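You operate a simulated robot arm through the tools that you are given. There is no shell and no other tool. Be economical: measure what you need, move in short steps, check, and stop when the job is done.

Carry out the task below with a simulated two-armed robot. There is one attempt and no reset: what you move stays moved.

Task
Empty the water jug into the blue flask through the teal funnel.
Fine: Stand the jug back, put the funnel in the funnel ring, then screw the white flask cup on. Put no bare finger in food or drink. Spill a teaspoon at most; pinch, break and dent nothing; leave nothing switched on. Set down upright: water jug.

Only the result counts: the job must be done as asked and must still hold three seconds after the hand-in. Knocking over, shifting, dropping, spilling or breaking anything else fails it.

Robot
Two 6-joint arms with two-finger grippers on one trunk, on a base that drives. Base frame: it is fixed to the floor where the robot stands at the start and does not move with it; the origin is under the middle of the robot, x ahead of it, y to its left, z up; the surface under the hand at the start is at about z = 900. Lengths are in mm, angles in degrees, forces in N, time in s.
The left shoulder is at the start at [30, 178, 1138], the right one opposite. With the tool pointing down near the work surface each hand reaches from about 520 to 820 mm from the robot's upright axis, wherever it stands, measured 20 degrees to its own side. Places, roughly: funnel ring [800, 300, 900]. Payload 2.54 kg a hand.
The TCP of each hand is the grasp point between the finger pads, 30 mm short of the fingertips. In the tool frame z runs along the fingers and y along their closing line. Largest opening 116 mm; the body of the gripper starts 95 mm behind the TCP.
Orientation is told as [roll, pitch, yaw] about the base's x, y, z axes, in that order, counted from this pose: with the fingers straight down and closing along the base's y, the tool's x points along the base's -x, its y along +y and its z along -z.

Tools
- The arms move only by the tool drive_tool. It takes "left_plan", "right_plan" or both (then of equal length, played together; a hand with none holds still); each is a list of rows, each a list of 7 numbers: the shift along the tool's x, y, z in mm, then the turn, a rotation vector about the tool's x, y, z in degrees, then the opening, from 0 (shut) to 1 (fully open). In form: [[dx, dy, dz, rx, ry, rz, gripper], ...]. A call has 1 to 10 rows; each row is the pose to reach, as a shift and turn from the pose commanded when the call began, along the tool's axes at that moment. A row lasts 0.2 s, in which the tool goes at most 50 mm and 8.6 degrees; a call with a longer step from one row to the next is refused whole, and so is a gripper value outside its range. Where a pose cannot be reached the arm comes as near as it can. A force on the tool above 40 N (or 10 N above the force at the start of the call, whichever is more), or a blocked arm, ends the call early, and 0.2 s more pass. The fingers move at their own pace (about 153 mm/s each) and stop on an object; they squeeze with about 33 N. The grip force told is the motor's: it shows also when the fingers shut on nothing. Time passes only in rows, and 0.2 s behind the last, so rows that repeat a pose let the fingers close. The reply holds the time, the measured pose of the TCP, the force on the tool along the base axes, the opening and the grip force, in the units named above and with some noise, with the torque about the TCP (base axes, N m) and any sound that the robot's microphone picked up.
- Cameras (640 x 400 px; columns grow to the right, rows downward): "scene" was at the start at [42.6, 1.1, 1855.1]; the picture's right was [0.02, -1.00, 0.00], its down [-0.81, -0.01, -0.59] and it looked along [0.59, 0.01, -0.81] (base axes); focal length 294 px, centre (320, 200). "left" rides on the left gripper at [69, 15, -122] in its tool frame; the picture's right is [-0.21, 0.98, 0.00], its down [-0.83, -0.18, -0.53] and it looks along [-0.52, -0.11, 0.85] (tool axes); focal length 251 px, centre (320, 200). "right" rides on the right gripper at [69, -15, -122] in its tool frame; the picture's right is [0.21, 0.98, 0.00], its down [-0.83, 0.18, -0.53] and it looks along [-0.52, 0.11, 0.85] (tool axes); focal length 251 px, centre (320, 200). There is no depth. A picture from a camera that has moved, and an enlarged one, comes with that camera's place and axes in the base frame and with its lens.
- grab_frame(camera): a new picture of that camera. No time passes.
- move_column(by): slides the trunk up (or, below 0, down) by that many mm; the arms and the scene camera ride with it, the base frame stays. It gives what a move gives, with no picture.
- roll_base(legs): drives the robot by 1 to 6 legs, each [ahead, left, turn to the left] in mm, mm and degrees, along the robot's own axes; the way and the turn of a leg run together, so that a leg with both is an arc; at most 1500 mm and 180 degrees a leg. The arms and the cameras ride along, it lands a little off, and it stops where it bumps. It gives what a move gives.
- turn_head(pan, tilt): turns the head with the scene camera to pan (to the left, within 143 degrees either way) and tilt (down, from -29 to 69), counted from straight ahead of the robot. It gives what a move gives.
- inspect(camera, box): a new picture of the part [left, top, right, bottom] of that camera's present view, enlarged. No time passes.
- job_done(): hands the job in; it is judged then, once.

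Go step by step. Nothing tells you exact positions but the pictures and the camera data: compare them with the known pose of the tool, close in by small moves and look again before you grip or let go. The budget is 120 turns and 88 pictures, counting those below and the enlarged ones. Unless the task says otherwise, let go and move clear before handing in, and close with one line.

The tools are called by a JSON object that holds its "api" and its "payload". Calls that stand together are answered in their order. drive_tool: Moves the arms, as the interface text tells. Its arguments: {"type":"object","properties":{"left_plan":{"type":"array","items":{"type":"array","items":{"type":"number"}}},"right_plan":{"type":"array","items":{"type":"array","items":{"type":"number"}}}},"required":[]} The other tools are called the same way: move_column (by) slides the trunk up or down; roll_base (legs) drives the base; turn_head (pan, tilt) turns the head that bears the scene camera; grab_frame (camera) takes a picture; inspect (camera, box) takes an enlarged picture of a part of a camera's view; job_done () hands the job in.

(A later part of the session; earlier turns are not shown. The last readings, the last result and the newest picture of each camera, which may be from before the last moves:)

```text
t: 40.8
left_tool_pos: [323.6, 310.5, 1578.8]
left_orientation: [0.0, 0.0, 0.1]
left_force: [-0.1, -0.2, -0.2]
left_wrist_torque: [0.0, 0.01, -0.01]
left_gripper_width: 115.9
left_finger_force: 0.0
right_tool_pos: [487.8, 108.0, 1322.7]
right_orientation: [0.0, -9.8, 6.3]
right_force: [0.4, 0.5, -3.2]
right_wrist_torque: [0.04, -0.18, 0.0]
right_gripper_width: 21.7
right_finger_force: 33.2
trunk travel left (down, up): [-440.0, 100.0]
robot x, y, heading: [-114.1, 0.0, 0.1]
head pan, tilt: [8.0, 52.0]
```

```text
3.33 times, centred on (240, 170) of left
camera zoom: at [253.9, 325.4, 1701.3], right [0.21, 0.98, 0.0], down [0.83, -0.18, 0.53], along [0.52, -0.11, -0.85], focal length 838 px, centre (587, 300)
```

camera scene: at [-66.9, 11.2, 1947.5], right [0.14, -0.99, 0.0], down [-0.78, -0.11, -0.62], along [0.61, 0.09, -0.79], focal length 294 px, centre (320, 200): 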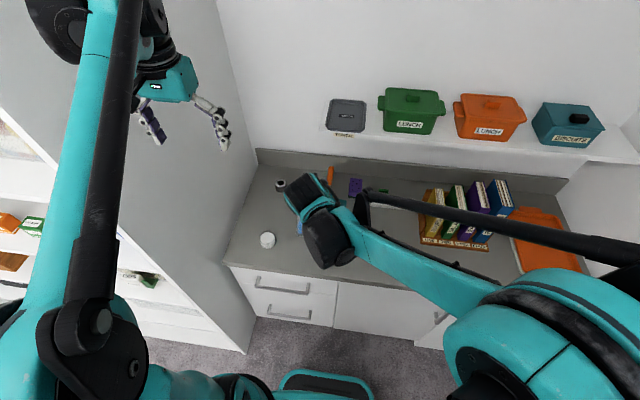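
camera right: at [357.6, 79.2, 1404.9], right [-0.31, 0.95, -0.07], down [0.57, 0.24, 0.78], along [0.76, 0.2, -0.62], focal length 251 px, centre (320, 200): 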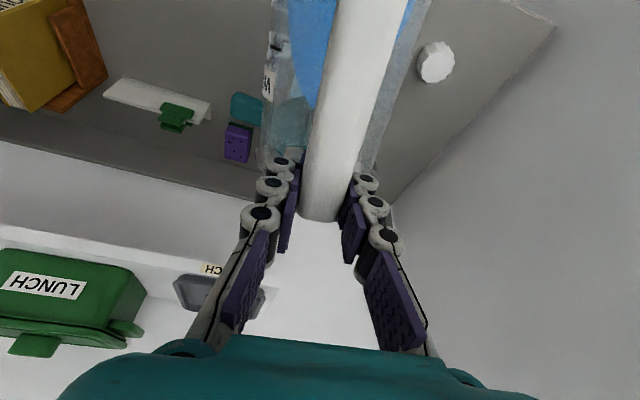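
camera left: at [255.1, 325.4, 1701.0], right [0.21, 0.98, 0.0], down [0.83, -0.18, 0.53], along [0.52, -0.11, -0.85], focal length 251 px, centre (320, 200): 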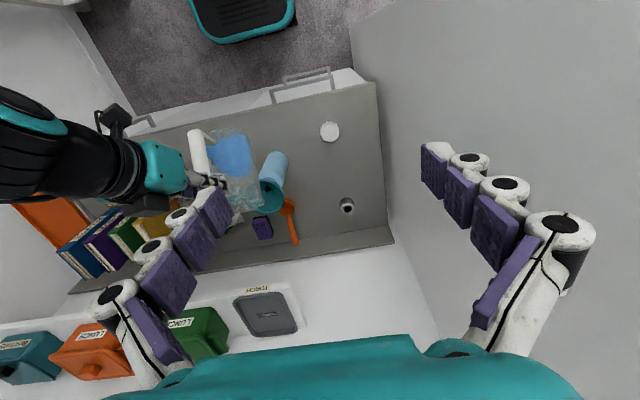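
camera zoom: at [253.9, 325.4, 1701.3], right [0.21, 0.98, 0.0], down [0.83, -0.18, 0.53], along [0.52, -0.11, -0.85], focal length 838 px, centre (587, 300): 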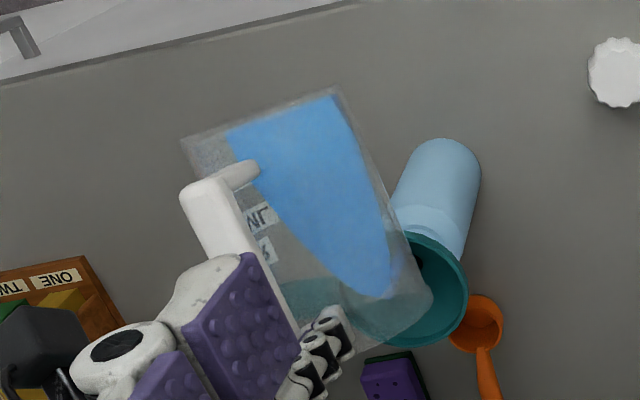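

The water is now close to the lip. I'll continue to 90°, 1° per row.

{"api": "drive_tool", "payload": {"right_plan": [[-2.4, 0, 0, 0, 1, 0, 0], [-4.9, 0, 0, 0, 2, 0, 0], [-7.3, 0, 0, 0, 3, 0, 0], [-9.8, 0, 0.5, 0, 4, 0, 0], [-12.2, 0, 0.6, 0, 5, 0, 0], [-14.6, 0, 0.7, 0, 6, 0, 0], [-17, 0, 0.8, 0, 7, 0, 0], [-19.5, 0, 1, 0, 8, 0, 0], [-22, 0, 1.1, 0, 9, 0, 0], [-24.4, 0, 1.2, 0, 10, 0, 0]]}}

{"api": "inspect", "payload": {"camera": "left", "box": [170, 110, 310, 230]}}

```text
t: 43.0
left_tool_pos: [324.8, 309.5, 1579.0]
left_orientation: [-0.1, 0.0, 0.2]
left_force: [1.0, -0.7, 0.0]
left_wrist_torque: [-0.01, 0.0, 0.0]
left_gripper_width: 116.1
left_finger_force: 0.0
right_tool_pos: [513.4, 111.4, 1323.7]
right_orientation: [-0.1, 0.2, 6.2]
right_force: [0.5, 0.7, -1.5]
right_wrist_torque: [0.02, -0.14, 0.01]
right_gripper_width: 21.6
right_finger_force: 32.9
trunk travel left (down, up): [-440.0, 100.0]
robot x, y, heading: [-114.8, 4.3, 0.2]
head pan, tilt: [8.0, 52.0]
```

```text
3.33 times, centred on (240, 170) of left
camera zoom: at [254.0, 325.5, 1701.3], right [0.21, 0.98, 0.0], down [0.83, -0.18, 0.53], along [0.52, -0.11, -0.85], focal length 838 px, centre (587, 300)
```

zoom: 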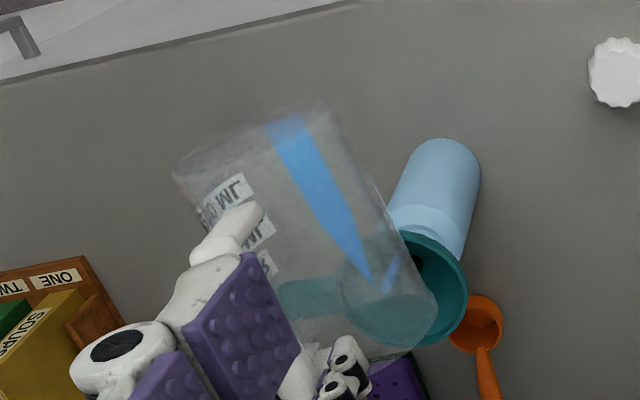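

The water is streaming into the funnel near its hole. I'll tilt on slowly to 100°.

{"api": "drive_tool", "payload": {"right_plan": [[-2.5, 0, 0, 0, 1, 0, 0], [-5, -1, 0, 0, 2, 0, 0], [-7.6, -1, 0, 0, 3, 0, 0], [-10, -1, 0.5, 0, 4, 0, 0], [-12.6, -2, 0.6, 0, 5, 0, 0], [-15.2, -2, 0.7, 0, 6, 0, 0], [-17.7, -2, 0.8, 0, 7, 0, 0], [-20.2, -3, 1, 0, 8, 0, 0], [-22.8, -3, 1.1, 0, 9, 0, 0], [-25.3, -3, 1.3, 0, 10, 0, 0]]}}

{"api": "inspect", "payload": {"camera": "left", "box": [170, 110, 310, 230]}}

```text
t: 45.2
left_tool_pos: [325.1, 311.0, 1578.7]
left_orientation: [0.0, 0.0, 0.2]
left_force: [0.3, 0.5, 0.3]
left_wrist_torque: [-0.02, 0.03, 0.03]
left_gripper_width: 116.1
left_finger_force: 0.0
right_tool_pos: [539.2, 109.6, 1322.8]
right_orientation: [-0.1, 10.2, 6.2]
right_force: [0.3, 0.4, -1.5]
right_wrist_torque: [-0.01, -0.16, -0.03]
right_gripper_width: 21.9
right_finger_force: 33.2
trunk travel left (down, up): [-440.0, 100.0]
robot x, y, heading: [-115.5, 0.3, 0.2]
head pan, tilt: [8.0, 52.0]
```

```text
3.33 times, centred on (240, 170) of left
camera zoom: at [254.1, 325.5, 1701.2], right [0.21, 0.98, 0.0], down [0.83, -0.18, 0.53], along [0.52, -0.11, -0.85], focal length 838 px, centre (587, 300)
```

zoom: 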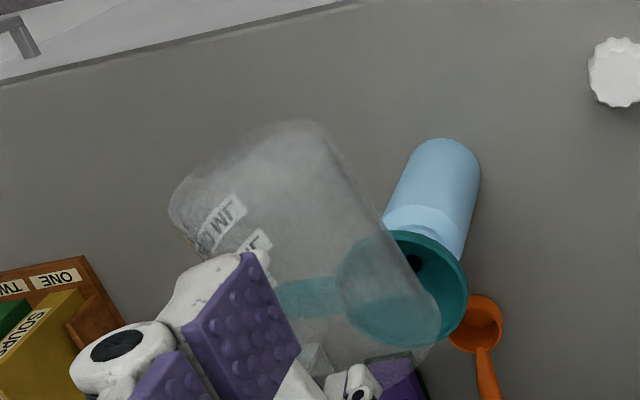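

The jug looks empty. I'll tip to 112° and hold so that the last drops fall in.

{"api": "drive_tool", "payload": {"right_plan": [[-10, 0, -1, 0, 4, 0, 0], [-20, 0, -3, 0, 8, 0, 0], [-30, 0, -4, 0, 12, 0, 0], [-30, 0, -4, 0, 12, 0, 0], [-30, 0, -4, 0, 12, 0, 0], [-30, 0, -4, 0, 12, 0, 0], [-30, 0, -4, 0, 12, 0, 0], [-30, 0, -4, 0, 12, 0, 0], [-30, 0, -4, 0, 12, 0, 0], [-30, 0, -4, 0, 12, 0, 0]]}}

{"api": "inspect", "payload": {"camera": "left", "box": [170, 110, 310, 230]}}

```text
t: 47.4
left_tool_pos: [322.9, 310.4, 1579.8]
left_orientation: [0.0, 0.0, 0.2]
left_force: [0.2, 0.1, 0.2]
left_wrist_torque: [0.0, -0.01, 0.02]
left_gripper_width: 115.8
left_finger_force: 0.0
right_tool_pos: [535.5, 97.8, 1310.5]
right_orientation: [0.0, 22.2, 6.3]
right_force: [0.1, 0.4, -1.1]
right_wrist_torque: [0.01, -0.19, -0.02]
right_gripper_width: 21.9
right_finger_force: 33.1
right hand out of reach, approached as far as the arm can: row 2, 3, 4, 5, 6, 7, 8, 9, 10
trunk travel left (down, up): [-440.0, 100.0]
robot x, y, heading: [-108.5, -1.7, 0.5]
head pan, tilt: [8.0, 52.0]
```

```text
3.33 times, centred on (240, 170) of left
camera zoom: at [253.7, 325.4, 1701.4], right [0.21, 0.98, 0.0], down [0.83, -0.18, 0.53], along [0.52, -0.11, -0.85], focal length 838 px, centre (587, 300)
```

zoom: 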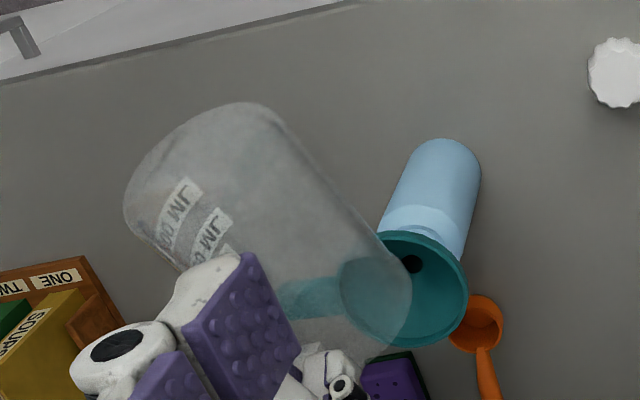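

It's empty (about 1.2 N left). I'll turn the jug back towards upright along the same way.

{"api": "drive_tool", "payload": {"right_plan": [[10, 2, -5, 0, -7, 0, 0], [20, 4, -10, 0, -14, 0, 0], [30, 7, -15, 0, -22, 0, 0]]}}

{"api": "drive_tool", "payload": {"right_plan": [[15, 0, -5, 0, -6, 0, 0], [30, 0, -10, 0, -12, 0, 0], [45, 0, -15, 0, -18, 0, 0], [60, 0, -20, 0, -24, 0, 0], [75, 0, -25, 0, -30, 0, 0], [90, 0, -30, 0, -36, 0, 0], [100, 0, -30, 0, -40, 0, 0]]}}

{"api": "inspect", "payload": {"camera": "left", "box": [130, 90, 360, 250]}}

```text
t: 48.2
left_tool_pos: [321.4, 310.2, 1579.7]
left_orientation: [0.1, -0.1, 0.2]
left_force: [-0.5, -0.6, -0.2]
left_wrist_torque: [-0.03, -0.03, -0.04]
left_gripper_width: 116.1
left_finger_force: 0.1
right_tool_pos: [511.3, 102.3, 1337.6]
right_orientation: [0.0, 0.0, 6.2]
right_force: [-0.1, 0.2, -0.8]
right_wrist_torque: [0.04, -0.14, 0.02]
right_gripper_width: 21.8
right_finger_force: 32.7
trunk travel left (down, up): [-440.0, 100.0]
robot x, y, heading: [-113.1, -0.9, 0.4]
head pan, tilt: [8.0, 52.0]
```

```text
t: 49.8
left_tool_pos: [323.0, 310.7, 1580.1]
left_orientation: [0.1, -0.1, 0.2]
left_force: [0.3, 0.4, 0.5]
left_wrist_torque: [0.02, -0.04, 0.01]
left_gripper_width: 116.0
left_finger_force: 0.0
right_tool_pos: [412.5, 91.3, 1366.1]
right_orientation: [-0.1, -39.9, 6.2]
right_force: [-0.3, 0.4, -1.5]
right_wrist_torque: [0.02, -0.04, 0.03]
right_gripper_width: 21.5
right_finger_force: 33.0
trunk travel left (down, up): [-440.0, 100.0]
robot x, y, heading: [-112.3, 1.1, 0.3]
head pan, tilt: [8.0, 52.0]
```

```text
2.50 times, centred on (245, 170) of left
camera zoom: at [252.6, 325.1, 1701.7], right [0.21, 0.98, 0.0], down [0.83, -0.18, 0.53], along [0.52, -0.11, -0.85], focal length 629 px, centre (508, 275)
```

zoom: 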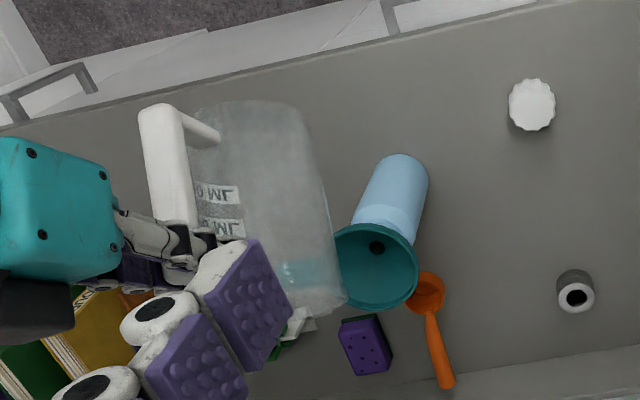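

The jug is clear and the counter is dry. I'll back away and retrace the path to the jug's old place.

{"api": "roll_base", "payload": {"legs": [[-200, 0, 0]]}}

{"api": "drive_tool", "payload": {"right_plan": [[-20, -28, 10, 0, 0, 0, 0], [-40, -56, 20, 0, 0, 0, 0], [-60, -84, 29, 0, 0, 0, 0], [-81, -112, 39, 0, 0, 0, 0], [-101, -141, 49, 0, 0, 0, 0], [-121, -169, 59, 0, 0, 0, 0], [-141, -197, 68, 0, 0, 0, 0], [-161, -225, 78, 0, 0, 0, 0], [-181, -253, 88, 0, 0, 0, 0], [-190, -275, 98, 0, 0, 0, 0]]}}

{"api": "drive_tool", "payload": {"right_plan": [[0, 0, 0, 0, -6, 0, 0], [0, 0, 0, 0, -12, 0, 0], [0, 0, 0, 0, -18, 0, 0], [0, 0, 0, 0, -24, 0, 0], [0, 0, 0, 0, -30, 0, 0], [0, 0, 0, 0, -36, 0, 0], [0, 0, 0, 0, -42, 0, 0], [0, 0, 0, 0, -48, 0, 0], [0, 0, 0, 0, -50, 0, 0]]}}

```text
t: 51.4
left_tool_pos: [120.7, 310.7, 1578.2]
left_orientation: [0.0, 0.0, 0.1]
left_force: [-0.6, 0.1, -0.3]
left_wrist_torque: [-0.01, 0.02, -0.02]
left_gripper_width: 115.9
left_finger_force: 0.0
right_tool_pos: [211.4, 91.4, 1365.3]
right_orientation: [-0.1, -39.8, 6.2]
right_force: [1.3, 0.1, -1.7]
right_wrist_torque: [0.04, -0.03, -0.01]
right_gripper_width: 21.6
right_finger_force: 32.9
trunk travel left (down, up): [-440.0, 100.0]
robot x, y, heading: [-315.2, -1.1, 0.2]
head pan, tilt: [8.0, 52.0]
```

```text
t: 53.6
left_tool_pos: [120.8, 309.8, 1579.8]
left_orientation: [0.1, -0.1, 0.1]
left_force: [-0.1, -0.3, 0.3]
left_wrist_torque: [0.02, 0.01, -0.01]
left_gripper_width: 116.1
left_finger_force: 0.1
right_tool_pos: [448.6, -161.5, 1411.3]
right_orientation: [0.0, -39.8, 6.2]
right_force: [1.3, 0.2, -1.6]
right_wrist_torque: [0.02, 0.0, 0.0]
right_gripper_width: 21.9
right_finger_force: 33.1
trunk travel left (down, up): [-440.0, 100.0]
robot x, y, heading: [-312.5, -0.7, 0.1]
head pan, tilt: [8.0, 52.0]
```

```text
t: 55.6
left_tool_pos: [117.6, 310.6, 1578.9]
left_orientation: [0.0, 0.0, 0.2]
left_force: [-0.8, 0.6, 0.8]
left_wrist_torque: [0.01, -0.02, -0.01]
left_gripper_width: 116.0
left_finger_force: 0.0
right_tool_pos: [446.4, -161.0, 1412.8]
right_orientation: [0.2, -89.7, 5.9]
right_force: [0.9, -0.4, -1.1]
right_wrist_torque: [0.0, 0.14, 0.01]
right_gripper_width: 21.7
right_finger_force: 33.0
trunk travel left (down, up): [-440.0, 100.0]
robot x, y, heading: [-314.5, -1.4, 0.5]
head pan, tilt: [8.0, 52.0]
```

The jug is upright again. I'll shift it forward 17 mm and lower the trunk to hover above its old place.

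{"api": "drive_tool", "payload": {"right_plan": [[0, -1, 10, 0, 0, 0, 0], [0, -2, 17, 0, 0, 0, 0]]}}

{"api": "move_column", "payload": {"by": -340}}

{"api": "turn_head", "payload": {"pan": -3, "tilt": 40}}

{"api": "inspect", "payload": {"camera": "scene", "box": [310, 140, 410, 250]}}

```text
t: 56.2
left_tool_pos: [119.2, 310.5, 1578.6]
left_orientation: [0.0, 0.1, 0.2]
left_force: [0.5, -0.3, -0.8]
left_wrist_torque: [0.0, 0.0, 0.01]
left_gripper_width: 116.3
left_finger_force: 0.1
right_tool_pos: [463.1, -160.7, 1413.5]
right_orientation: [2.9, -89.8, 3.2]
right_force: [0.1, -0.4, -1.1]
right_wrist_torque: [0.01, 0.12, 0.0]
right_gripper_width: 21.9
right_finger_force: 32.9
trunk travel left (down, up): [-440.0, 100.0]
robot x, y, heading: [-314.1, -3.9, 0.0]
head pan, tilt: [8.0, 52.0]
```

```text
t: 59.5
left_tool_pos: [119.6, 310.8, 1239.5]
left_orientation: [0.0, 0.1, 0.2]
left_force: [-0.9, -0.3, 1.2]
left_wrist_torque: [0.01, -0.01, -0.01]
left_gripper_width: 116.0
left_finger_force: 0.2
right_tool_pos: [462.9, -160.5, 1072.4]
right_orientation: [5.6, -89.8, 0.6]
right_force: [0.1, -0.2, -2.0]
right_wrist_torque: [0.01, 0.15, -0.03]
right_gripper_width: 21.6
right_finger_force: 33.0
trunk travel left (down, up): [-100.0, 440.0]
robot x, y, heading: [-316.2, -0.4, 0.1]
head pan, tilt: [8.0, 52.0]
```

```text
t: 60.2
left_tool_pos: [119.4, 310.7, 1239.1]
left_orientation: [0.0, 0.0, 0.2]
left_force: [-0.5, -0.4, 0.6]
left_wrist_torque: [-0.01, 0.0, -0.01]
left_gripper_width: 115.9
left_finger_force: 0.1
right_tool_pos: [463.7, -160.4, 1072.2]
right_orientation: [4.9, -89.8, 1.2]
right_force: [-0.1, 1.3, -1.4]
right_wrist_torque: [-0.01, 0.16, -0.01]
right_gripper_width: 21.9
right_finger_force: 33.4
trunk travel left (down, up): [-100.0, 440.0]
robot x, y, heading: [-319.2, 1.3, 0.4]
head pan, tilt: [-3.0, 40.0]
```

```text
3.64 times, centred on (360, 195) of scene
camera zoom: at [-261.9, -4.5, 1624.3], right [-0.05, -1.0, 0.0], down [-0.64, 0.03, -0.77], along [0.76, -0.04, -0.64], focal length 1069 px, centre (174, 218)
```

zoom: 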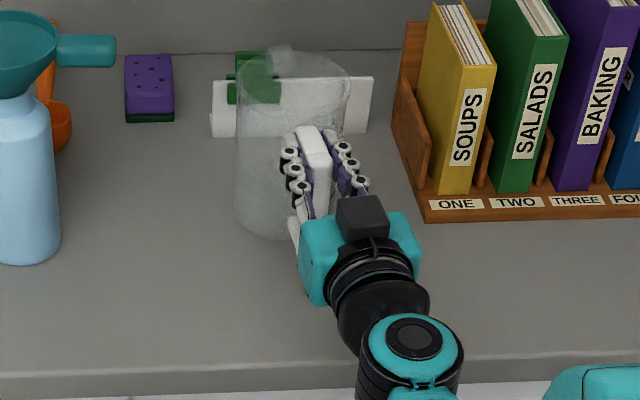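

I'll lower it 45 mm, then feel for contact.

{"api": "drive_tool", "payload": {"right_plan": [[10, 0, 0, 0, 0, 0, 0], [20, 0, 0, 0, 0, 0, 0], [30, 0, 0, 0, 0, 0, 0], [38, 0, 0, 0, 0, 0, 0], [43, 0, 0, 0, 0, 0, 0], [45, 0, 0, 0, 0, 0, 0], [45, 0, 0, 0, 0, 0, 0]]}}

{"api": "drive_tool", "payload": {"right_plan": [[1, 0, 0, 0, 0, 0, 0], [1.5, 0, 0, 0, 0, 0, 0]]}}

```text
t: 61.9
left_tool_pos: [119.5, 310.4, 1238.9]
left_orientation: [0.0, 0.0, 0.1]
left_force: [0.4, -0.3, 0.0]
left_wrist_torque: [-0.02, 0.01, 0.0]
left_gripper_width: 116.0
left_finger_force: 0.1
right_tool_pos: [462.8, -160.6, 1027.2]
right_orientation: [5.3, -89.8, 1.0]
right_force: [0.1, -0.3, -1.7]
right_wrist_torque: [-0.04, 0.1, 0.02]
right_gripper_width: 22.0
right_finger_force: 33.3
trunk travel left (down, up): [-100.0, 440.0]
robot x, y, heading: [-317.1, -2.2, 0.1]
head pan, tilt: [-3.0, 40.0]
```

```text
t: 62.5
left_tool_pos: [118.8, 310.5, 1240.3]
left_orientation: [0.1, 0.0, 0.3]
left_force: [0.6, -0.4, 0.3]
left_wrist_torque: [-0.02, -0.02, -0.01]
left_gripper_width: 116.1
left_finger_force: 0.0
right_tool_pos: [463.3, -160.2, 1027.2]
right_orientation: [5.6, -89.9, 0.6]
right_force: [-0.2, 0.6, -1.1]
right_wrist_torque: [-0.01, 0.14, -0.02]
right_gripper_width: 21.5
right_finger_force: 33.3
trunk travel left (down, up): [-100.0, 440.0]
robot x, y, heading: [-318.4, 0.3, 0.2]
head pan, tilt: [-3.0, 40.0]
```

There's no contact yet, so I'll go a little further down.

{"api": "drive_tool", "payload": {"right_plan": [[0.7, 0, 0, 0, 0, 0, 0], [1.3, 0, 0, 0, 0, 0, 0], [1.3, 0, 0, 0, 0, 0, 0]]}}

{"api": "drive_tool", "payload": {"right_plan": [[0.5, 0, 0, 0, 0, 0, 0], [0.9, 0, 0, 0, 0, 0, 0], [0.9, 0, 0, 0, 0, 0, 0]]}}

```text
t: 63.2
left_tool_pos: [119.6, 310.2, 1238.5]
left_orientation: [0.0, -0.1, 0.3]
left_force: [-0.9, 0.3, 0.1]
left_wrist_torque: [0.0, 0.02, -0.01]
left_gripper_width: 115.8
left_finger_force: 0.1
right_tool_pos: [462.0, -160.6, 1024.2]
right_orientation: [5.2, -89.8, 1.0]
right_force: [0.1, 0.5, -2.5]
right_wrist_torque: [0.02, 0.13, 0.01]
right_gripper_width: 21.8
right_finger_force: 33.4
trunk travel left (down, up): [-100.0, 440.0]
robot x, y, heading: [-320.0, 2.5, 0.2]
head pan, tilt: [-3.0, 40.0]
```

```text
t: 64.0
left_tool_pos: [120.1, 310.3, 1239.0]
left_orientation: [0.0, 0.0, 0.2]
left_force: [0.8, -0.2, -0.3]
left_wrist_torque: [-0.01, -0.03, -0.01]
left_gripper_width: 115.8
left_finger_force: 0.0
right_tool_pos: [462.1, -160.1, 1024.3]
right_orientation: [5.2, -89.8, 1.0]
right_force: [0.4, 0.7, -1.5]
right_wrist_torque: [-0.04, 0.13, -0.01]
right_gripper_width: 21.5
right_finger_force: 33.5
trunk travel left (down, up): [-100.0, 440.0]
robot x, y, heading: [-316.9, 3.6, 0.4]
head pan, tilt: [-3.0, 40.0]
```

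{"api": "drive_tool", "payload": {"right_plan": [[0.5, 0, 0, 0, 0, 0, 0], [1, 0, 0, 0, 0, 0, 0], [1, 0, 0, 0, 0, 0, 0]]}}

{"api": "drive_tool", "payload": {"right_plan": [[0.5, 0, 0, 0, 0, 0, 0], [1, 0, 0, 0, 0, 0, 0], [1, 0, 0, 0, 0, 0, 0]]}}

{"api": "inspect", "payload": {"camera": "scene", "box": [310, 160, 390, 260]}}

```text
t: 64.8
left_tool_pos: [118.8, 308.3, 1240.1]
left_orientation: [0.0, -0.1, 0.2]
left_force: [0.3, -0.4, 0.2]
left_wrist_torque: [0.01, 0.0, -0.02]
left_gripper_width: 116.3
left_finger_force: 0.0
right_tool_pos: [462.0, -161.5, 1022.1]
right_orientation: [8.8, -90.0, -2.5]
right_force: [3.8, -2.0, 13.1]
right_wrist_torque: [0.04, -0.98, -0.13]
right_gripper_width: 21.8
right_finger_force: 32.6
trunk travel left (down, up): [-100.0, 440.0]
robot x, y, heading: [-316.9, -0.3, 0.1]
head pan, tilt: [-3.0, 40.0]
```

```text
t: 65.7
left_tool_pos: [117.9, 311.3, 1239.4]
left_orientation: [0.1, -0.2, 0.2]
left_force: [0.3, -0.4, 0.3]
left_wrist_torque: [0.01, 0.01, -0.02]
left_gripper_width: 116.4
left_finger_force: 0.1
right_tool_pos: [461.1, -159.7, 1023.6]
right_orientation: [1.1, -89.9, 5.0]
right_force: [1.6, -3.3, 18.2]
right_wrist_torque: [-0.03, -0.84, -0.18]
right_gripper_width: 22.1
right_finger_force: 33.5
trunk travel left (down, up): [-100.0, 440.0]
robot x, y, heading: [-320.4, -3.9, 0.2]
head pan, tilt: [-3.0, 40.0]
```

```text
4.00 times, centred on (350, 210) of scene
camera zoom: at [-264.6, -4.5, 1624.5], right [-0.05, -1.0, 0.0], down [-0.64, 0.03, -0.77], along [0.77, -0.04, -0.64], focal length 1176 px, centre (200, 160)
```

zoom: 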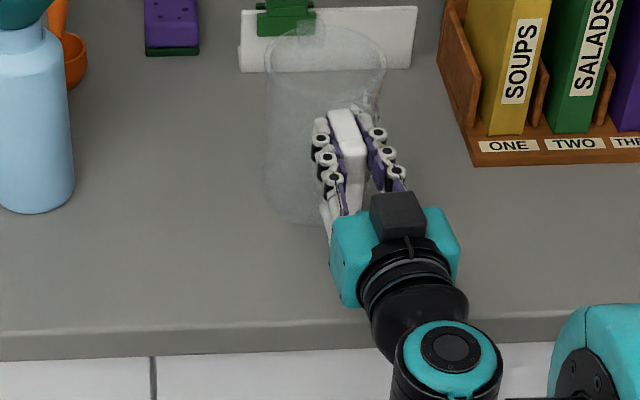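

That's firm contact. I'll relax upward by 1.7 mm, then open the fingers.

{"api": "drive_tool", "payload": {"right_plan": [[-0.8, 0, 0, 0, 0, 0, 0], [-1.7, 0, 0, 0, 0, 0, 0], [-1.7, 0, 0, 0, 0, 0, 0]]}}

{"api": "drive_tool", "payload": {"right_plan": [[0, 0, 0, 0, 0, 0, 0.25], [0, 0, 0, 0, 0, 0, 0.4], [0, 0, 0, 0, 0, 0, 0.6], [0, 0, 0, 0, 0, 0, 0.6]]}}

{"api": "grab_frame", "payload": {"camera": "right"}}

```text
t: 66.5
left_tool_pos: [118.9, 310.9, 1238.6]
left_orientation: [0.0, 0.1, 0.2]
left_force: [-0.4, -1.1, 1.1]
left_wrist_torque: [0.02, 0.02, -0.01]
left_gripper_width: 116.0
left_finger_force: 0.0
right_tool_pos: [463.5, -160.6, 1023.6]
right_orientation: [4.1, -89.9, 2.0]
right_force: [-0.4, 1.4, 0.7]
right_wrist_torque: [0.05, 0.12, -0.01]
right_gripper_width: 21.7
right_finger_force: 33.1
trunk travel left (down, up): [-100.0, 440.0]
robot x, y, heading: [-316.0, -2.0, 0.3]
head pan, tilt: [-3.0, 40.0]
```

```text
t: 67.5
left_tool_pos: [119.7, 309.5, 1239.3]
left_orientation: [0.0, 0.1, 0.2]
left_force: [-0.1, 0.4, -1.0]
left_wrist_torque: [0.03, -0.01, 0.01]
left_gripper_width: 115.9
left_finger_force: 0.1
right_tool_pos: [463.3, -160.0, 1022.7]
right_orientation: [4.7, -89.7, 1.6]
right_force: [-0.1, 0.3, 0.7]
right_wrist_torque: [0.0, 0.0, -0.02]
right_gripper_width: 69.6
right_finger_force: 0.0
trunk travel left (down, up): [-100.0, 440.0]
robot x, y, heading: [-315.5, 0.5, 0.3]
head pan, tilt: [-3.0, 40.0]
```

```text
48 pictures are left
camera right: at [343.3, -188.3, 954.7], right [-0.11, 0.97, -0.21], down [-0.55, 0.12, 0.83], along [0.83, 0.21, 0.52], focal length 251 px, centre (320, 200)
```

right: 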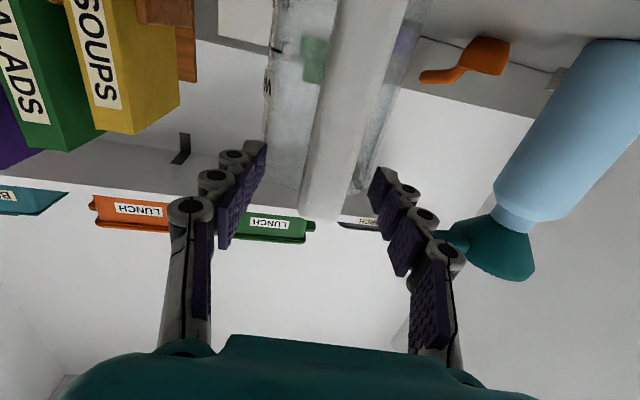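

The jug is released and standing. I'll back out, raise the trunk and bring the right hand to a tucked, tool-down pose.

{"api": "roll_base", "payload": {"legs": [[-130, 0, 0]]}}

{"api": "move_column", "payload": {"by": 250}}

{"api": "drive_tool", "payload": {"right_plan": [[-10, 0, 0, 0, 8, 0, 1], [-20, 0, -10, 0, 16, 0, 1], [-40, 0, -30, 0, 24, 0, 1], [-60, 0, -50, 0, 32, 0, 1], [-80, 0, -70, 0, 40, 0, 1], [-100, 0, -100, 0, 48, 0, 1], [-120, 0, -130, 0, 56, 0, 1], [-140, 0, -160, 0, 64, 0, 1], [-160, 0, -190, 0, 72, 0, 1], [-170, 0, -210, 0, 80, 0, 1]]}}

{"api": "turn_head", "payload": {"pan": 8, "tilt": 48}}

{"api": "grab_frame", "payload": {"camera": "scene"}}

```text
t: 68.8
left_tool_pos: [-15.5, 307.8, 1240.6]
left_orientation: [0.1, -0.1, 0.1]
left_force: [-1.2, 0.2, 0.2]
left_wrist_torque: [0.01, -0.06, 0.0]
left_gripper_width: 116.0
left_finger_force: 0.2
right_tool_pos: [328.7, -162.8, 1025.0]
right_orientation: [5.0, -89.9, 0.9]
right_force: [0.4, -0.4, 1.4]
right_wrist_torque: [0.01, 0.02, -0.02]
right_gripper_width: 69.8
right_finger_force: 0.1
trunk travel left (down, up): [-100.0, 440.0]
robot x, y, heading: [-451.2, -0.8, 0.1]
head pan, tilt: [-3.0, 40.0]
```

```text
t: 71.3
left_tool_pos: [-12.3, 309.8, 1489.6]
left_orientation: [0.0, 0.0, 0.0]
left_force: [0.2, 0.0, -0.2]
left_wrist_torque: [0.01, 0.01, -0.02]
left_gripper_width: 115.9
left_finger_force: 0.0
right_tool_pos: [329.8, -161.9, 1273.3]
right_orientation: [4.2, -89.9, 1.7]
right_force: [0.1, -0.6, 1.0]
right_wrist_torque: [-0.01, 0.01, 0.0]
right_gripper_width: 69.6
right_finger_force: 0.1
trunk travel left (down, up): [-350.0, 190.0]
robot x, y, heading: [-449.3, 2.3, 0.3]
head pan, tilt: [-3.0, 40.0]
```

```text
t: 73.5
left_tool_pos: [-12.6, 308.5, 1488.9]
left_orientation: [0.0, 0.0, 0.0]
left_force: [-0.2, -0.3, -0.6]
left_wrist_torque: [0.0, -0.03, -0.01]
left_gripper_width: 116.2
left_finger_force: 0.1
right_tool_pos: [121.2, -186.0, 1444.8]
right_orientation: [-0.1, -9.7, 6.0]
right_force: [0.8, 0.8, 0.5]
right_wrist_torque: [0.0, 0.04, 0.01]
right_gripper_width: 116.2
right_finger_force: 0.1
right hand out of reach, approached as far as the arm can: row 1
trunk travel left (down, up): [-350.0, 190.0]
robot x, y, heading: [-452.1, 1.6, 0.4]
head pan, tilt: [-3.0, 40.0]
```

```text
t: 74.3
left_tool_pos: [-13.0, 308.0, 1490.3]
left_orientation: [-0.1, 0.0, 0.0]
left_force: [-0.5, 0.2, 0.1]
left_wrist_torque: [0.0, 0.03, 0.02]
left_gripper_width: 115.9
left_finger_force: 0.0
right_tool_pos: [119.5, -185.7, 1444.1]
right_orientation: [0.0, -9.9, 6.0]
right_force: [-0.6, 0.9, -0.1]
right_wrist_torque: [-0.01, 0.0, 0.0]
right_gripper_width: 115.9
right_finger_force: 0.0
trunk travel left (down, up): [-350.0, 190.0]
robot x, y, heading: [-448.3, 2.7, 0.1]
head pan, tilt: [8.0, 48.0]
```

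```text
47 pictures are left
camera scene: at [-402.4, 10.4, 1862.9], right [0.14, -0.99, 0.0], down [-0.74, -0.1, -0.67], along [0.66, 0.09, -0.74], focal length 294 px, centre (320, 200)
```

scene: 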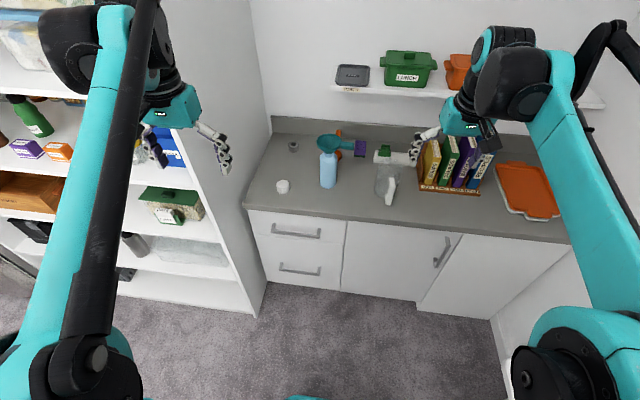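

The jug stands upright and all is tidy. Now the funnel: I'll drive forward and bring the left hand above its tab, turned so that it closes along x.

{"api": "roll_base", "payload": {"legs": [[400, 0, 0]]}}

{"api": "drive_tool", "payload": {"left_plan": [[0, -10, 0, 0, 0, -8.5, 1], [0, -20, 0, 0, 0, -17, 1], [0, -40, 0, 0, 0, -25.5, 1], [0, -60, 0, 0, 0, -34, 1], [-20, -80, 0, 0, 0, -42.5, 1], [-40, -110, 0, 0, 0, -51, 1], [-60, -140, 0, 0, 0, -59.5, 1], [-80, -170, 0, 0, 0, -68, 1], [-100, -200, 0, 0, 0, -76.5, 1], [-120, -230, 0, 0, 0, -85, 1]]}}

```text
t: 76.7
left_tool_pos: [379.7, 310.5, 1489.8]
left_orientation: [0.1, 0.1, 0.1]
left_force: [0.1, -0.2, -0.2]
left_wrist_torque: [0.0, -0.01, -0.01]
left_gripper_width: 115.9
left_finger_force: 0.1
right_tool_pos: [514.4, -185.0, 1443.2]
right_orientation: [-0.1, -9.8, 6.1]
right_force: [-0.1, -0.2, -0.8]
right_wrist_torque: [0.01, -0.02, 0.0]
right_gripper_width: 116.0
right_finger_force: 0.1
trunk travel left (down, up): [-350.0, 190.0]
robot x, y, heading: [-52.3, 1.2, 0.1]
head pan, tilt: [8.0, 48.0]
```

```text
t: 78.9
left_tool_pos: [503.7, 81.3, 1488.3]
left_orientation: [0.1, -0.1, 85.3]
left_force: [-0.9, -0.5, -0.5]
left_wrist_torque: [0.03, 0.03, 0.03]
left_gripper_width: 116.0
left_finger_force: 0.1
right_tool_pos: [516.4, -184.7, 1443.6]
right_orientation: [0.1, -9.9, 6.1]
right_force: [0.3, 0.6, -0.9]
right_wrist_torque: [0.05, 0.03, -0.04]
right_gripper_width: 116.1
right_finger_force: 0.1
trunk travel left (down, up): [-350.0, 190.0]
robot x, y, heading: [-55.9, 0.4, 0.3]
head pan, tilt: [8.0, 48.0]
```

{"api": "drive_tool", "payload": {"left_plan": [[7, -10, 40, 0, 0, -1, 1], [14, -20, 80, 0, 0, -2, 1], [21, -30, 120, 0, 0, -3, 1], [28, -41, 160, 0, 0, -4, 1], [36, -52, 200, 0, 0, -4.7, 1], [43, -62, 238, 0, 0, -4.7, 1]]}}

{"api": "grab_frame", "payload": {"camera": "left"}}

{"api": "grab_frame", "payload": {"camera": "scene"}}

```text
t: 80.3
left_tool_pos: [561.2, 31.1, 1249.8]
left_orientation: [0.0, 0.0, 89.8]
left_force: [-0.7, -0.3, 0.4]
left_wrist_torque: [0.0, 0.03, -0.01]
left_gripper_width: 116.1
left_finger_force: 0.1
right_tool_pos: [517.1, -185.6, 1444.5]
right_orientation: [0.0, -9.9, 6.1]
right_force: [0.2, -0.1, -0.5]
right_wrist_torque: [-0.01, 0.02, 0.01]
right_gripper_width: 116.1
right_finger_force: 0.0
trunk travel left (down, up): [-350.0, 190.0]
robot x, y, heading: [-56.1, 1.6, -0.2]
head pan, tilt: [8.0, 48.0]
```

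```text
46 pictures are left
camera left: at [544.6, -37.2, 1372.8], right [-0.98, 0.22, 0.0], down [0.18, 0.83, 0.53], along [0.12, 0.52, -0.85], focal length 251 px, centre (320, 200)
```

left: 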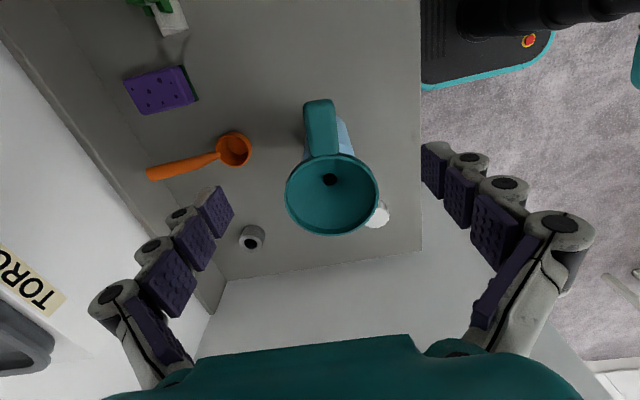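

```text
45 pictures are left
camera scene: at [-6.4, 10.9, 1862.8], right [0.14, -0.99, 0.0], down [-0.74, -0.11, -0.67], along [0.66, 0.1, -0.74], focal length 294 px, centre (320, 200)
```

scene: 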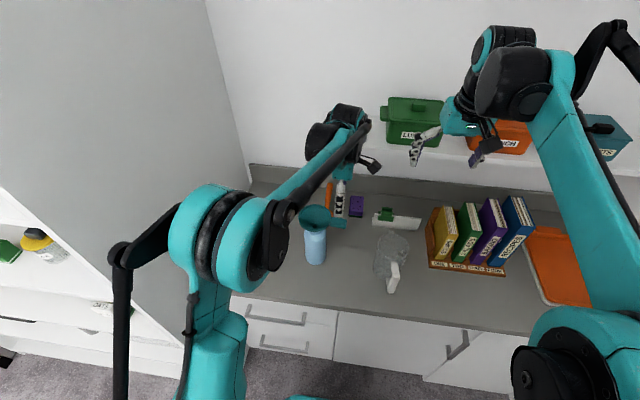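

The tab's middle is at about (561.5,31), 31 mm wide and turned 8°. I'll align to it, descend to z≈1127 with the fingers either side, and close partway to check.

{"api": "drive_tool", "payload": {"left_plan": [[1, 0, 35, 0, 0, 4, 1], [2, 0, 70, 0, 0, 8, 1], [2, 0, 100, 0, 0, 8, 1], [2, 0, 122, 0, 0, 8, 0.6], [2, 0, 122, 0, 0, 8, 0.45]]}}

{"api": "grab_frame", "payload": {"camera": "left"}}

{"api": "inspect", "payload": {"camera": "scene", "box": [260, 150, 380, 280]}}

```text
t: 81.5
left_tool_pos: [559.8, 31.8, 1130.1]
left_orientation: [0.0, -0.1, 81.8]
left_force: [0.7, -1.0, -0.2]
left_wrist_torque: [-0.03, -0.01, -0.01]
left_gripper_width: 52.2
left_finger_force: 0.1
right_tool_pos: [514.8, -184.8, 1444.9]
right_orientation: [0.0, -9.8, 6.1]
right_force: [-0.6, 0.7, 0.6]
right_wrist_torque: [0.01, 0.01, -0.01]
right_gripper_width: 116.1
right_finger_force: 0.0
trunk travel left (down, up): [-350.0, 190.0]
robot x, y, heading: [-54.7, -0.6, 0.2]
head pan, tilt: [8.0, 48.0]
```

```text
44 pictures are left
camera left: at [533.9, -34.3, 1251.5], right [-0.94, 0.35, 0.0], down [0.3, 0.79, 0.53], along [0.19, 0.5, -0.85], focal length 251 px, centre (320, 200)
```

left: 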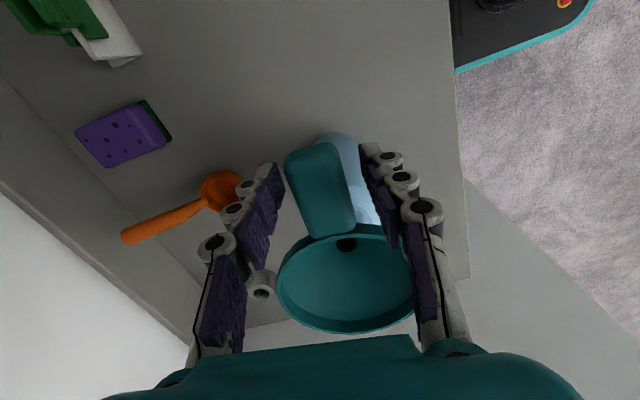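

```text
3.08 times, centred on (320, 215) of scene
camera zoom: at [-8.8, 11.3, 1862.9], right [0.14, -0.99, 0.0], down [-0.74, -0.11, -0.67], along [0.66, 0.09, -0.74], focal length 904 px, centre (320, 154)
```

zoom: 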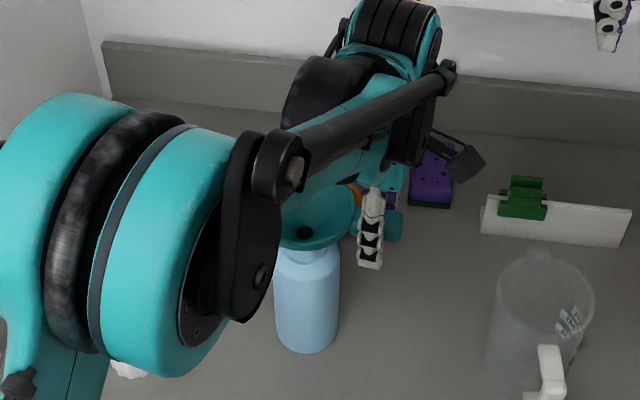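

The tab is centred and aligned. I'll close.

{"api": "drive_tool", "payload": {"left_plan": [[0, 2, 2, 0, 0, 0, 0.38], [0, 2, 2, 0, 0, 0, 0.28], [0, 2, 2, 0, 0, 0, 0.15], [0, 2, 2, 0, 0, 0, 0.15]]}}

{"api": "drive_tool", "payload": {"left_plan": [[0, 0, -3, 0, 0, 0, 0.1], [0, 0, -8, 0, 0, 0, 0.1], [0, 0, -15, 0, 0, 0, 0.1], [0, 0, -15, 0, 0, 0, 0.1]]}}

{"api": "grab_frame", "payload": {"camera": "left"}}

```text
t: 82.5
left_tool_pos: [557.8, 30.8, 1127.5]
left_orientation: [0.0, 0.0, 81.8]
left_force: [-1.5, -0.1, 0.2]
left_wrist_torque: [0.0, 0.05, 0.08]
left_gripper_width: 27.8
left_finger_force: 33.1
right_tool_pos: [514.6, -185.5, 1444.9]
right_orientation: [0.2, -9.8, 6.1]
right_force: [0.9, -0.4, -0.1]
right_wrist_torque: [-0.03, 0.0, 0.0]
right_gripper_width: 116.0
right_finger_force: 0.0
trunk travel left (down, up): [-350.0, 190.0]
robot x, y, heading: [-58.5, -0.6, -0.0]
head pan, tilt: [8.0, 48.0]
```

```text
t: 83.5
left_tool_pos: [555.3, 31.3, 1143.0]
left_orientation: [0.0, 0.0, 81.8]
left_force: [-1.6, -1.6, -0.2]
left_wrist_torque: [-0.04, 0.07, 0.04]
left_gripper_width: 28.3
left_finger_force: 32.9
right_tool_pos: [515.7, -184.6, 1444.1]
right_orientation: [0.1, -9.8, 6.2]
right_force: [0.6, -0.2, 0.6]
right_wrist_torque: [0.03, 0.04, 0.02]
right_gripper_width: 116.0
right_finger_force: 0.1
trunk travel left (down, up): [-350.0, 190.0]
robot x, y, heading: [-56.1, -2.6, 0.2]
head pan, tilt: [8.0, 48.0]
```

```text
42 pictures are left
camera left: at [531.3, -35.6, 1264.8], right [-0.94, 0.35, 0.0], down [0.3, 0.79, 0.53], along [0.19, 0.5, -0.85], focal length 251 px, centre (320, 200)
```

left: 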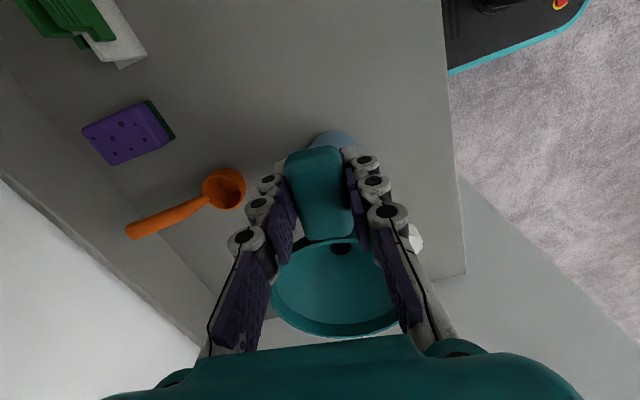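

The grip is good. I'll lift straight up so that the stem clears the flask neck.

{"api": "drive_tool", "payload": {"left_plan": [[0, 0, -15, 0, 0, 0, 0.1], [0, 0, -30, 0, 0, 0, 0.1], [0, 0, -50, 0, 0, 0, 0.1], [0, 0, -70, 0, 0, 0, 0.1], [0, 0, -90, 0, 0, 0, 0.1], [0, 0, -110, 0, 0, 0, 0.1]]}}

{"api": "inspect", "payload": {"camera": "scene", "box": [230, 120, 400, 280]}}

{"api": "grab_frame", "payload": {"camera": "right"}}

```text
t: 84.9
left_tool_pos: [558.0, 32.8, 1252.5]
left_orientation: [0.0, 0.0, 81.7]
left_force: [0.3, 0.0, 0.5]
left_wrist_torque: [-0.02, 0.01, 0.0]
left_gripper_width: 28.4
left_finger_force: 33.4
right_tool_pos: [515.4, -184.0, 1444.2]
right_orientation: [-0.1, -9.9, 6.1]
right_force: [0.3, -0.2, -0.3]
right_wrist_torque: [0.03, 0.0, -0.03]
right_gripper_width: 116.0
right_finger_force: 0.0
trunk travel left (down, up): [-350.0, 190.0]
robot x, y, heading: [-54.8, 0.1, 0.3]
head pan, tilt: [8.0, 48.0]
```

```text
2.50 times, centred on (315, 200) of scene
camera zoom: at [-8.7, 11.3, 1862.9], right [0.14, -0.99, 0.0], down [-0.74, -0.11, -0.67], along [0.66, 0.09, -0.74], focal length 735 px, centre (332, 200)
```

zoom: 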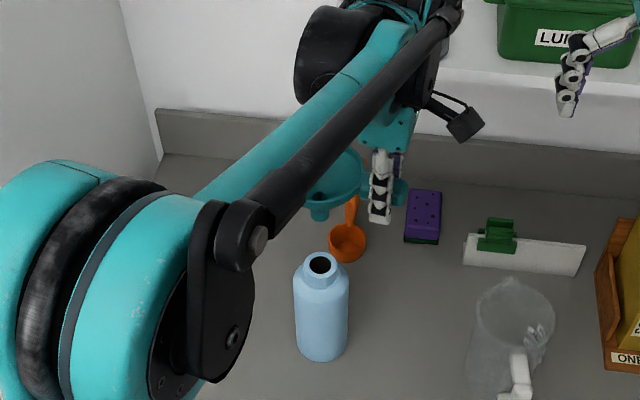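

```text
40 pictures are left
camera right: at [427.9, -208.7, 1552.8], right [-0.31, 0.95, -0.04], down [0.7, 0.26, 0.67], along [0.64, 0.18, -0.74], focal length 251 px, centre (320, 200)
```

right: 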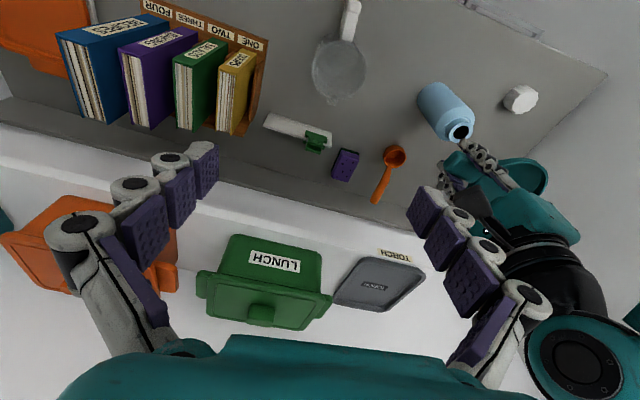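

The funnel is out and the flask still stands at about (565,105), neck top z≈1096. The ring is near (790,316), top z≈928. I'll drive 100 forward and carry the funnel over towards the ring.

{"api": "roll_base", "payload": {"legs": [[100, 0, 0]]}}

{"api": "drive_tool", "payload": {"left_plan": [[-30, -9, 0, 0, 0, 0, 0.1], [-60, -18, 0, 0, 0, 0, 0.1], [-90, -27, 10, 0, 0, 0, 0.1], [-120, -36, 20, 0, 0, 0, 0.1], [-150, -46, 35, 0, 0, 0, 0.1], [-180, -56, 50, 0, 0, 0, 0.1], [-200, -66, 60, 0, 0, 0, 0.1], [-205, -76, 70, 0, 0, 0, 0.1]]}}

{"api": "turn_head", "payload": {"pan": 20, "tilt": 45}}

{"api": "grab_frame", "payload": {"camera": "scene"}}

{"api": "grab_frame", "payload": {"camera": "left"}}

```text
t: 86.1
left_tool_pos: [657.8, 31.3, 1252.2]
left_orientation: [0.0, 0.0, 81.9]
left_force: [0.4, 0.5, -0.9]
left_wrist_torque: [-0.05, 0.05, 0.0]
left_gripper_width: 28.0
left_finger_force: 32.9
right_tool_pos: [615.7, -184.2, 1444.7]
right_orientation: [0.0, -9.9, 6.2]
right_force: [0.5, -0.5, 0.3]
right_wrist_torque: [-0.01, 0.02, 0.01]
right_gripper_width: 116.2
right_finger_force: 0.1
trunk travel left (down, up): [-350.0, 190.0]
robot x, y, heading: [45.1, -0.3, -0.1]
head pan, tilt: [8.0, 48.0]
```

```text
t: 87.9
left_tool_pos: [761.7, 225.1, 1181.1]
left_orientation: [0.0, 0.1, 81.8]
left_force: [0.5, 0.6, -0.2]
left_wrist_torque: [-0.05, 0.06, -0.02]
left_gripper_width: 27.8
left_finger_force: 33.2
right_tool_pos: [614.9, -184.2, 1443.3]
right_orientation: [0.0, -9.9, 6.2]
right_force: [0.1, -0.3, -0.5]
right_wrist_torque: [-0.01, 0.02, 0.0]
right_gripper_width: 116.1
right_finger_force: 0.0
trunk travel left (down, up): [-350.0, 190.0]
robot x, y, heading: [40.8, -1.9, -0.1]
head pan, tilt: [8.0, 48.0]
```

```text
t: 88.6
left_tool_pos: [760.7, 223.2, 1182.7]
left_orientation: [0.0, 0.1, 82.0]
left_force: [0.5, 0.7, -0.1]
left_wrist_torque: [-0.03, 0.02, 0.02]
left_gripper_width: 27.9
left_finger_force: 33.2
right_tool_pos: [614.0, -183.5, 1443.9]
right_orientation: [0.0, -9.8, 6.2]
right_force: [-1.4, 0.6, -0.5]
right_wrist_torque: [-0.01, 0.02, 0.02]
right_gripper_width: 116.1
right_finger_force: 0.0
trunk travel left (down, up): [-350.0, 190.0]
robot x, y, heading: [44.5, 2.5, 0.2]
head pan, tilt: [20.0, 45.0]
```

```text
39 pictures are left
camera scene: at [89.5, 28.4, 1867.1], right [0.34, -0.94, 0.0], down [-0.66, -0.24, -0.71], along [0.66, 0.24, -0.71], focal length 294 px, centre (320, 200)
```

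scene: 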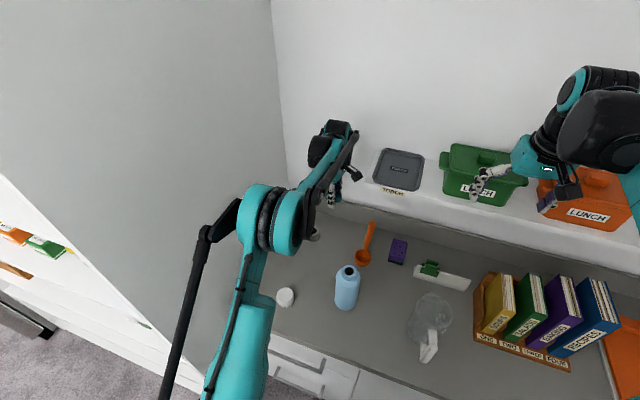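

```text
38 pictures are left
camera left: at [735.2, 157.9, 1304.5], right [-0.94, 0.35, 0.0], down [0.3, 0.79, 0.53], along [0.19, 0.5, -0.85], focal length 251 px, centre (320, 200)
```

left: 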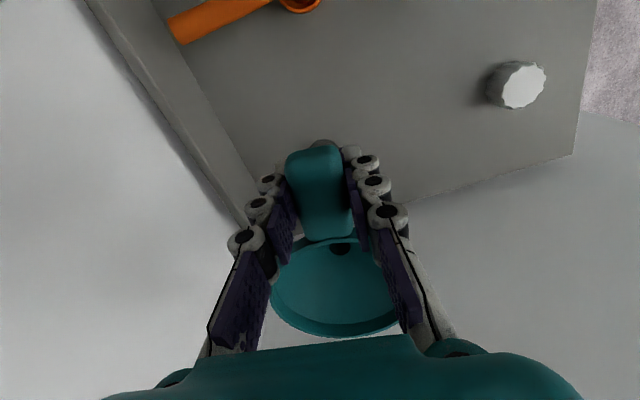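

The left arm hides the ring from the head camera, so I'll use the right wrist camera as a side view and turn the right hand towards the ring.

{"api": "drive_tool", "payload": {"right_plan": [[12, 28, 21, -1.2, -4, -6.7, 1], [23, 56, 42, -2.3, -8, -13.4, 1], [35, 83, 63, -3.5, -12, -20.1, 1], [47, 111, 84, -4.6, -16, -26.8, 1], [58, 139, 105, -5.8, -20, -33.5, 1]]}}

{"api": "grab_frame", "payload": {"camera": "right"}}

```text
t: 89.8
left_tool_pos: [761.4, 224.0, 1182.3]
left_orientation: [-0.1, 0.0, 81.9]
left_force: [-0.4, 0.1, -0.6]
left_wrist_torque: [-0.01, 0.01, 0.03]
left_gripper_width: 28.1
left_finger_force: 33.0
right_tool_pos: [561.4, -49.9, 1330.0]
right_orientation: [-6.6, -28.5, 42.9]
right_force: [0.4, -0.2, -0.4]
right_wrist_torque: [0.04, 0.01, 0.0]
right_gripper_width: 115.5
right_finger_force: 0.0
trunk travel left (down, up): [-350.0, 190.0]
robot x, y, heading: [45.3, 6.2, 0.2]
head pan, tilt: [20.0, 45.0]
```

```text
37 pictures are left
camera right: at [475.0, -131.6, 1404.6], right [-0.76, 0.62, -0.2], down [0.19, 0.5, 0.84], along [0.62, 0.6, -0.5], focal length 251 px, centre (320, 200)
```

right: 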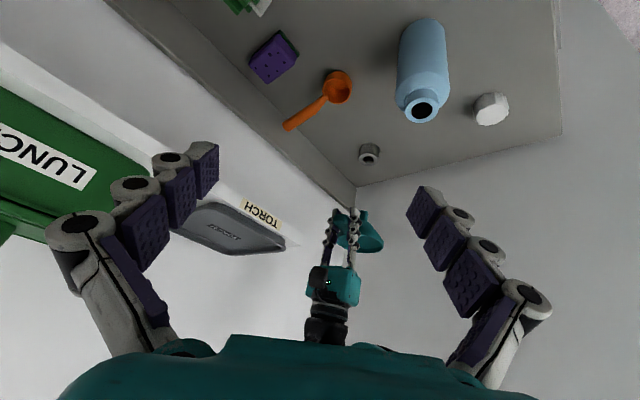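

This is an excellent side view of both the ring and the funnel. I'll zoom in.

{"api": "inspect", "payload": {"camera": "right", "box": [310, 130, 420, 270]}}

```text
2.86 times, centred on (365, 200) of right
camera zoom: at [475.0, -131.6, 1404.6], right [-0.76, 0.62, -0.2], down [0.19, 0.5, 0.84], along [0.62, 0.6, -0.5], focal length 718 px, centre (191, 200)
```

zoom: 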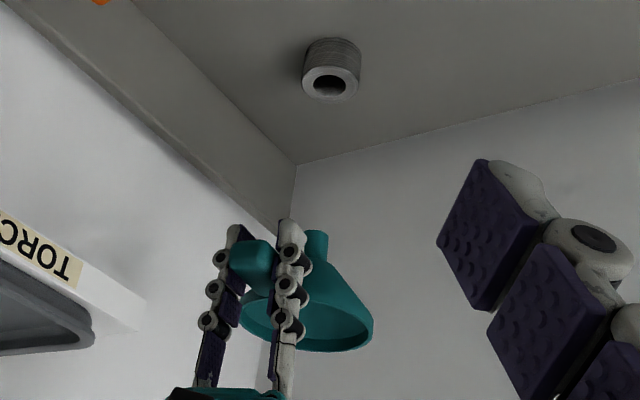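

The stem bottom is about 70 mm below the TCP and 22 mm wide. The ring hole is 33 mm wide, at about (786,316.5), with its top z≈930. I'll move to hover 25 mm above it and check from the side.

{"api": "drive_tool", "payload": {"left_plan": [[-10, -7, 30, 0, 0, 0, 0.1], [-20, -15, 65, 0, 0, 0, 0.1], [-20, -15, 100, 0, 0, 0, 0.1], [-20, -15, 130, 0, 0, 0, 0.1], [-20, -15, 155, 0, 0, 0, 0.1], [-20, -15, 155, 0, 0, 0, 0.1]]}}

{"api": "inspect", "payload": {"camera": "right", "box": [330, 120, 410, 220]}}

{"api": "inspect", "payload": {"camera": "scene", "box": [260, 170, 360, 270]}}

```text
t: 91.2
left_tool_pos: [777.0, 241.8, 1026.0]
left_orientation: [0.0, 0.0, 81.9]
left_force: [-0.4, -0.7, -1.3]
left_wrist_torque: [-0.02, -0.01, 0.02]
left_gripper_width: 28.1
left_finger_force: 32.8
right_tool_pos: [563.1, -49.9, 1329.8]
right_orientation: [-6.5, -28.7, 42.6]
right_force: [-1.1, -0.1, -0.1]
right_wrist_torque: [-0.01, 0.01, -0.01]
right_gripper_width: 116.1
right_finger_force: 0.0
trunk travel left (down, up): [-350.0, 190.0]
robot x, y, heading: [42.6, -2.7, 0.3]
head pan, tilt: [20.0, 45.0]
```

```text
4.00 times, centred on (370, 170) of right
camera zoom: at [474.7, -132.0, 1405.0], right [-0.76, 0.62, -0.2], down [0.19, 0.5, 0.84], along [0.62, 0.6, -0.5], focal length 1006 px, centre (120, 320)
```

zoom: 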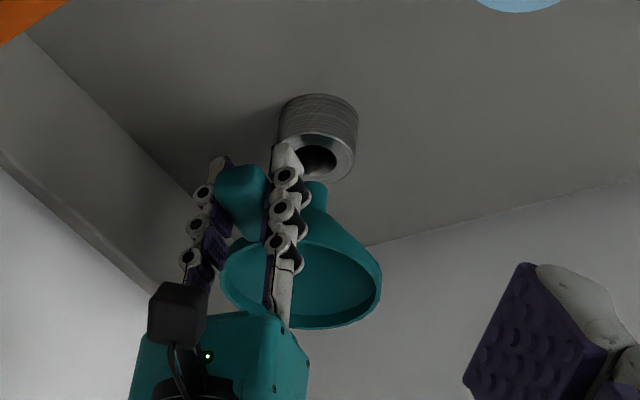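

```text
4.00 times, centred on (310, 220) of scene
camera zoom: at [89.2, 28.3, 1867.1], right [0.35, -0.94, 0.0], down [-0.66, -0.24, -0.71], along [0.66, 0.24, -0.71], focal length 1176 px, centre (360, 120)
```

zoom: 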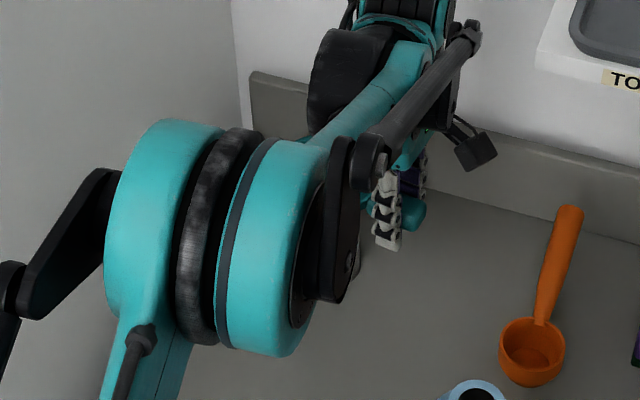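

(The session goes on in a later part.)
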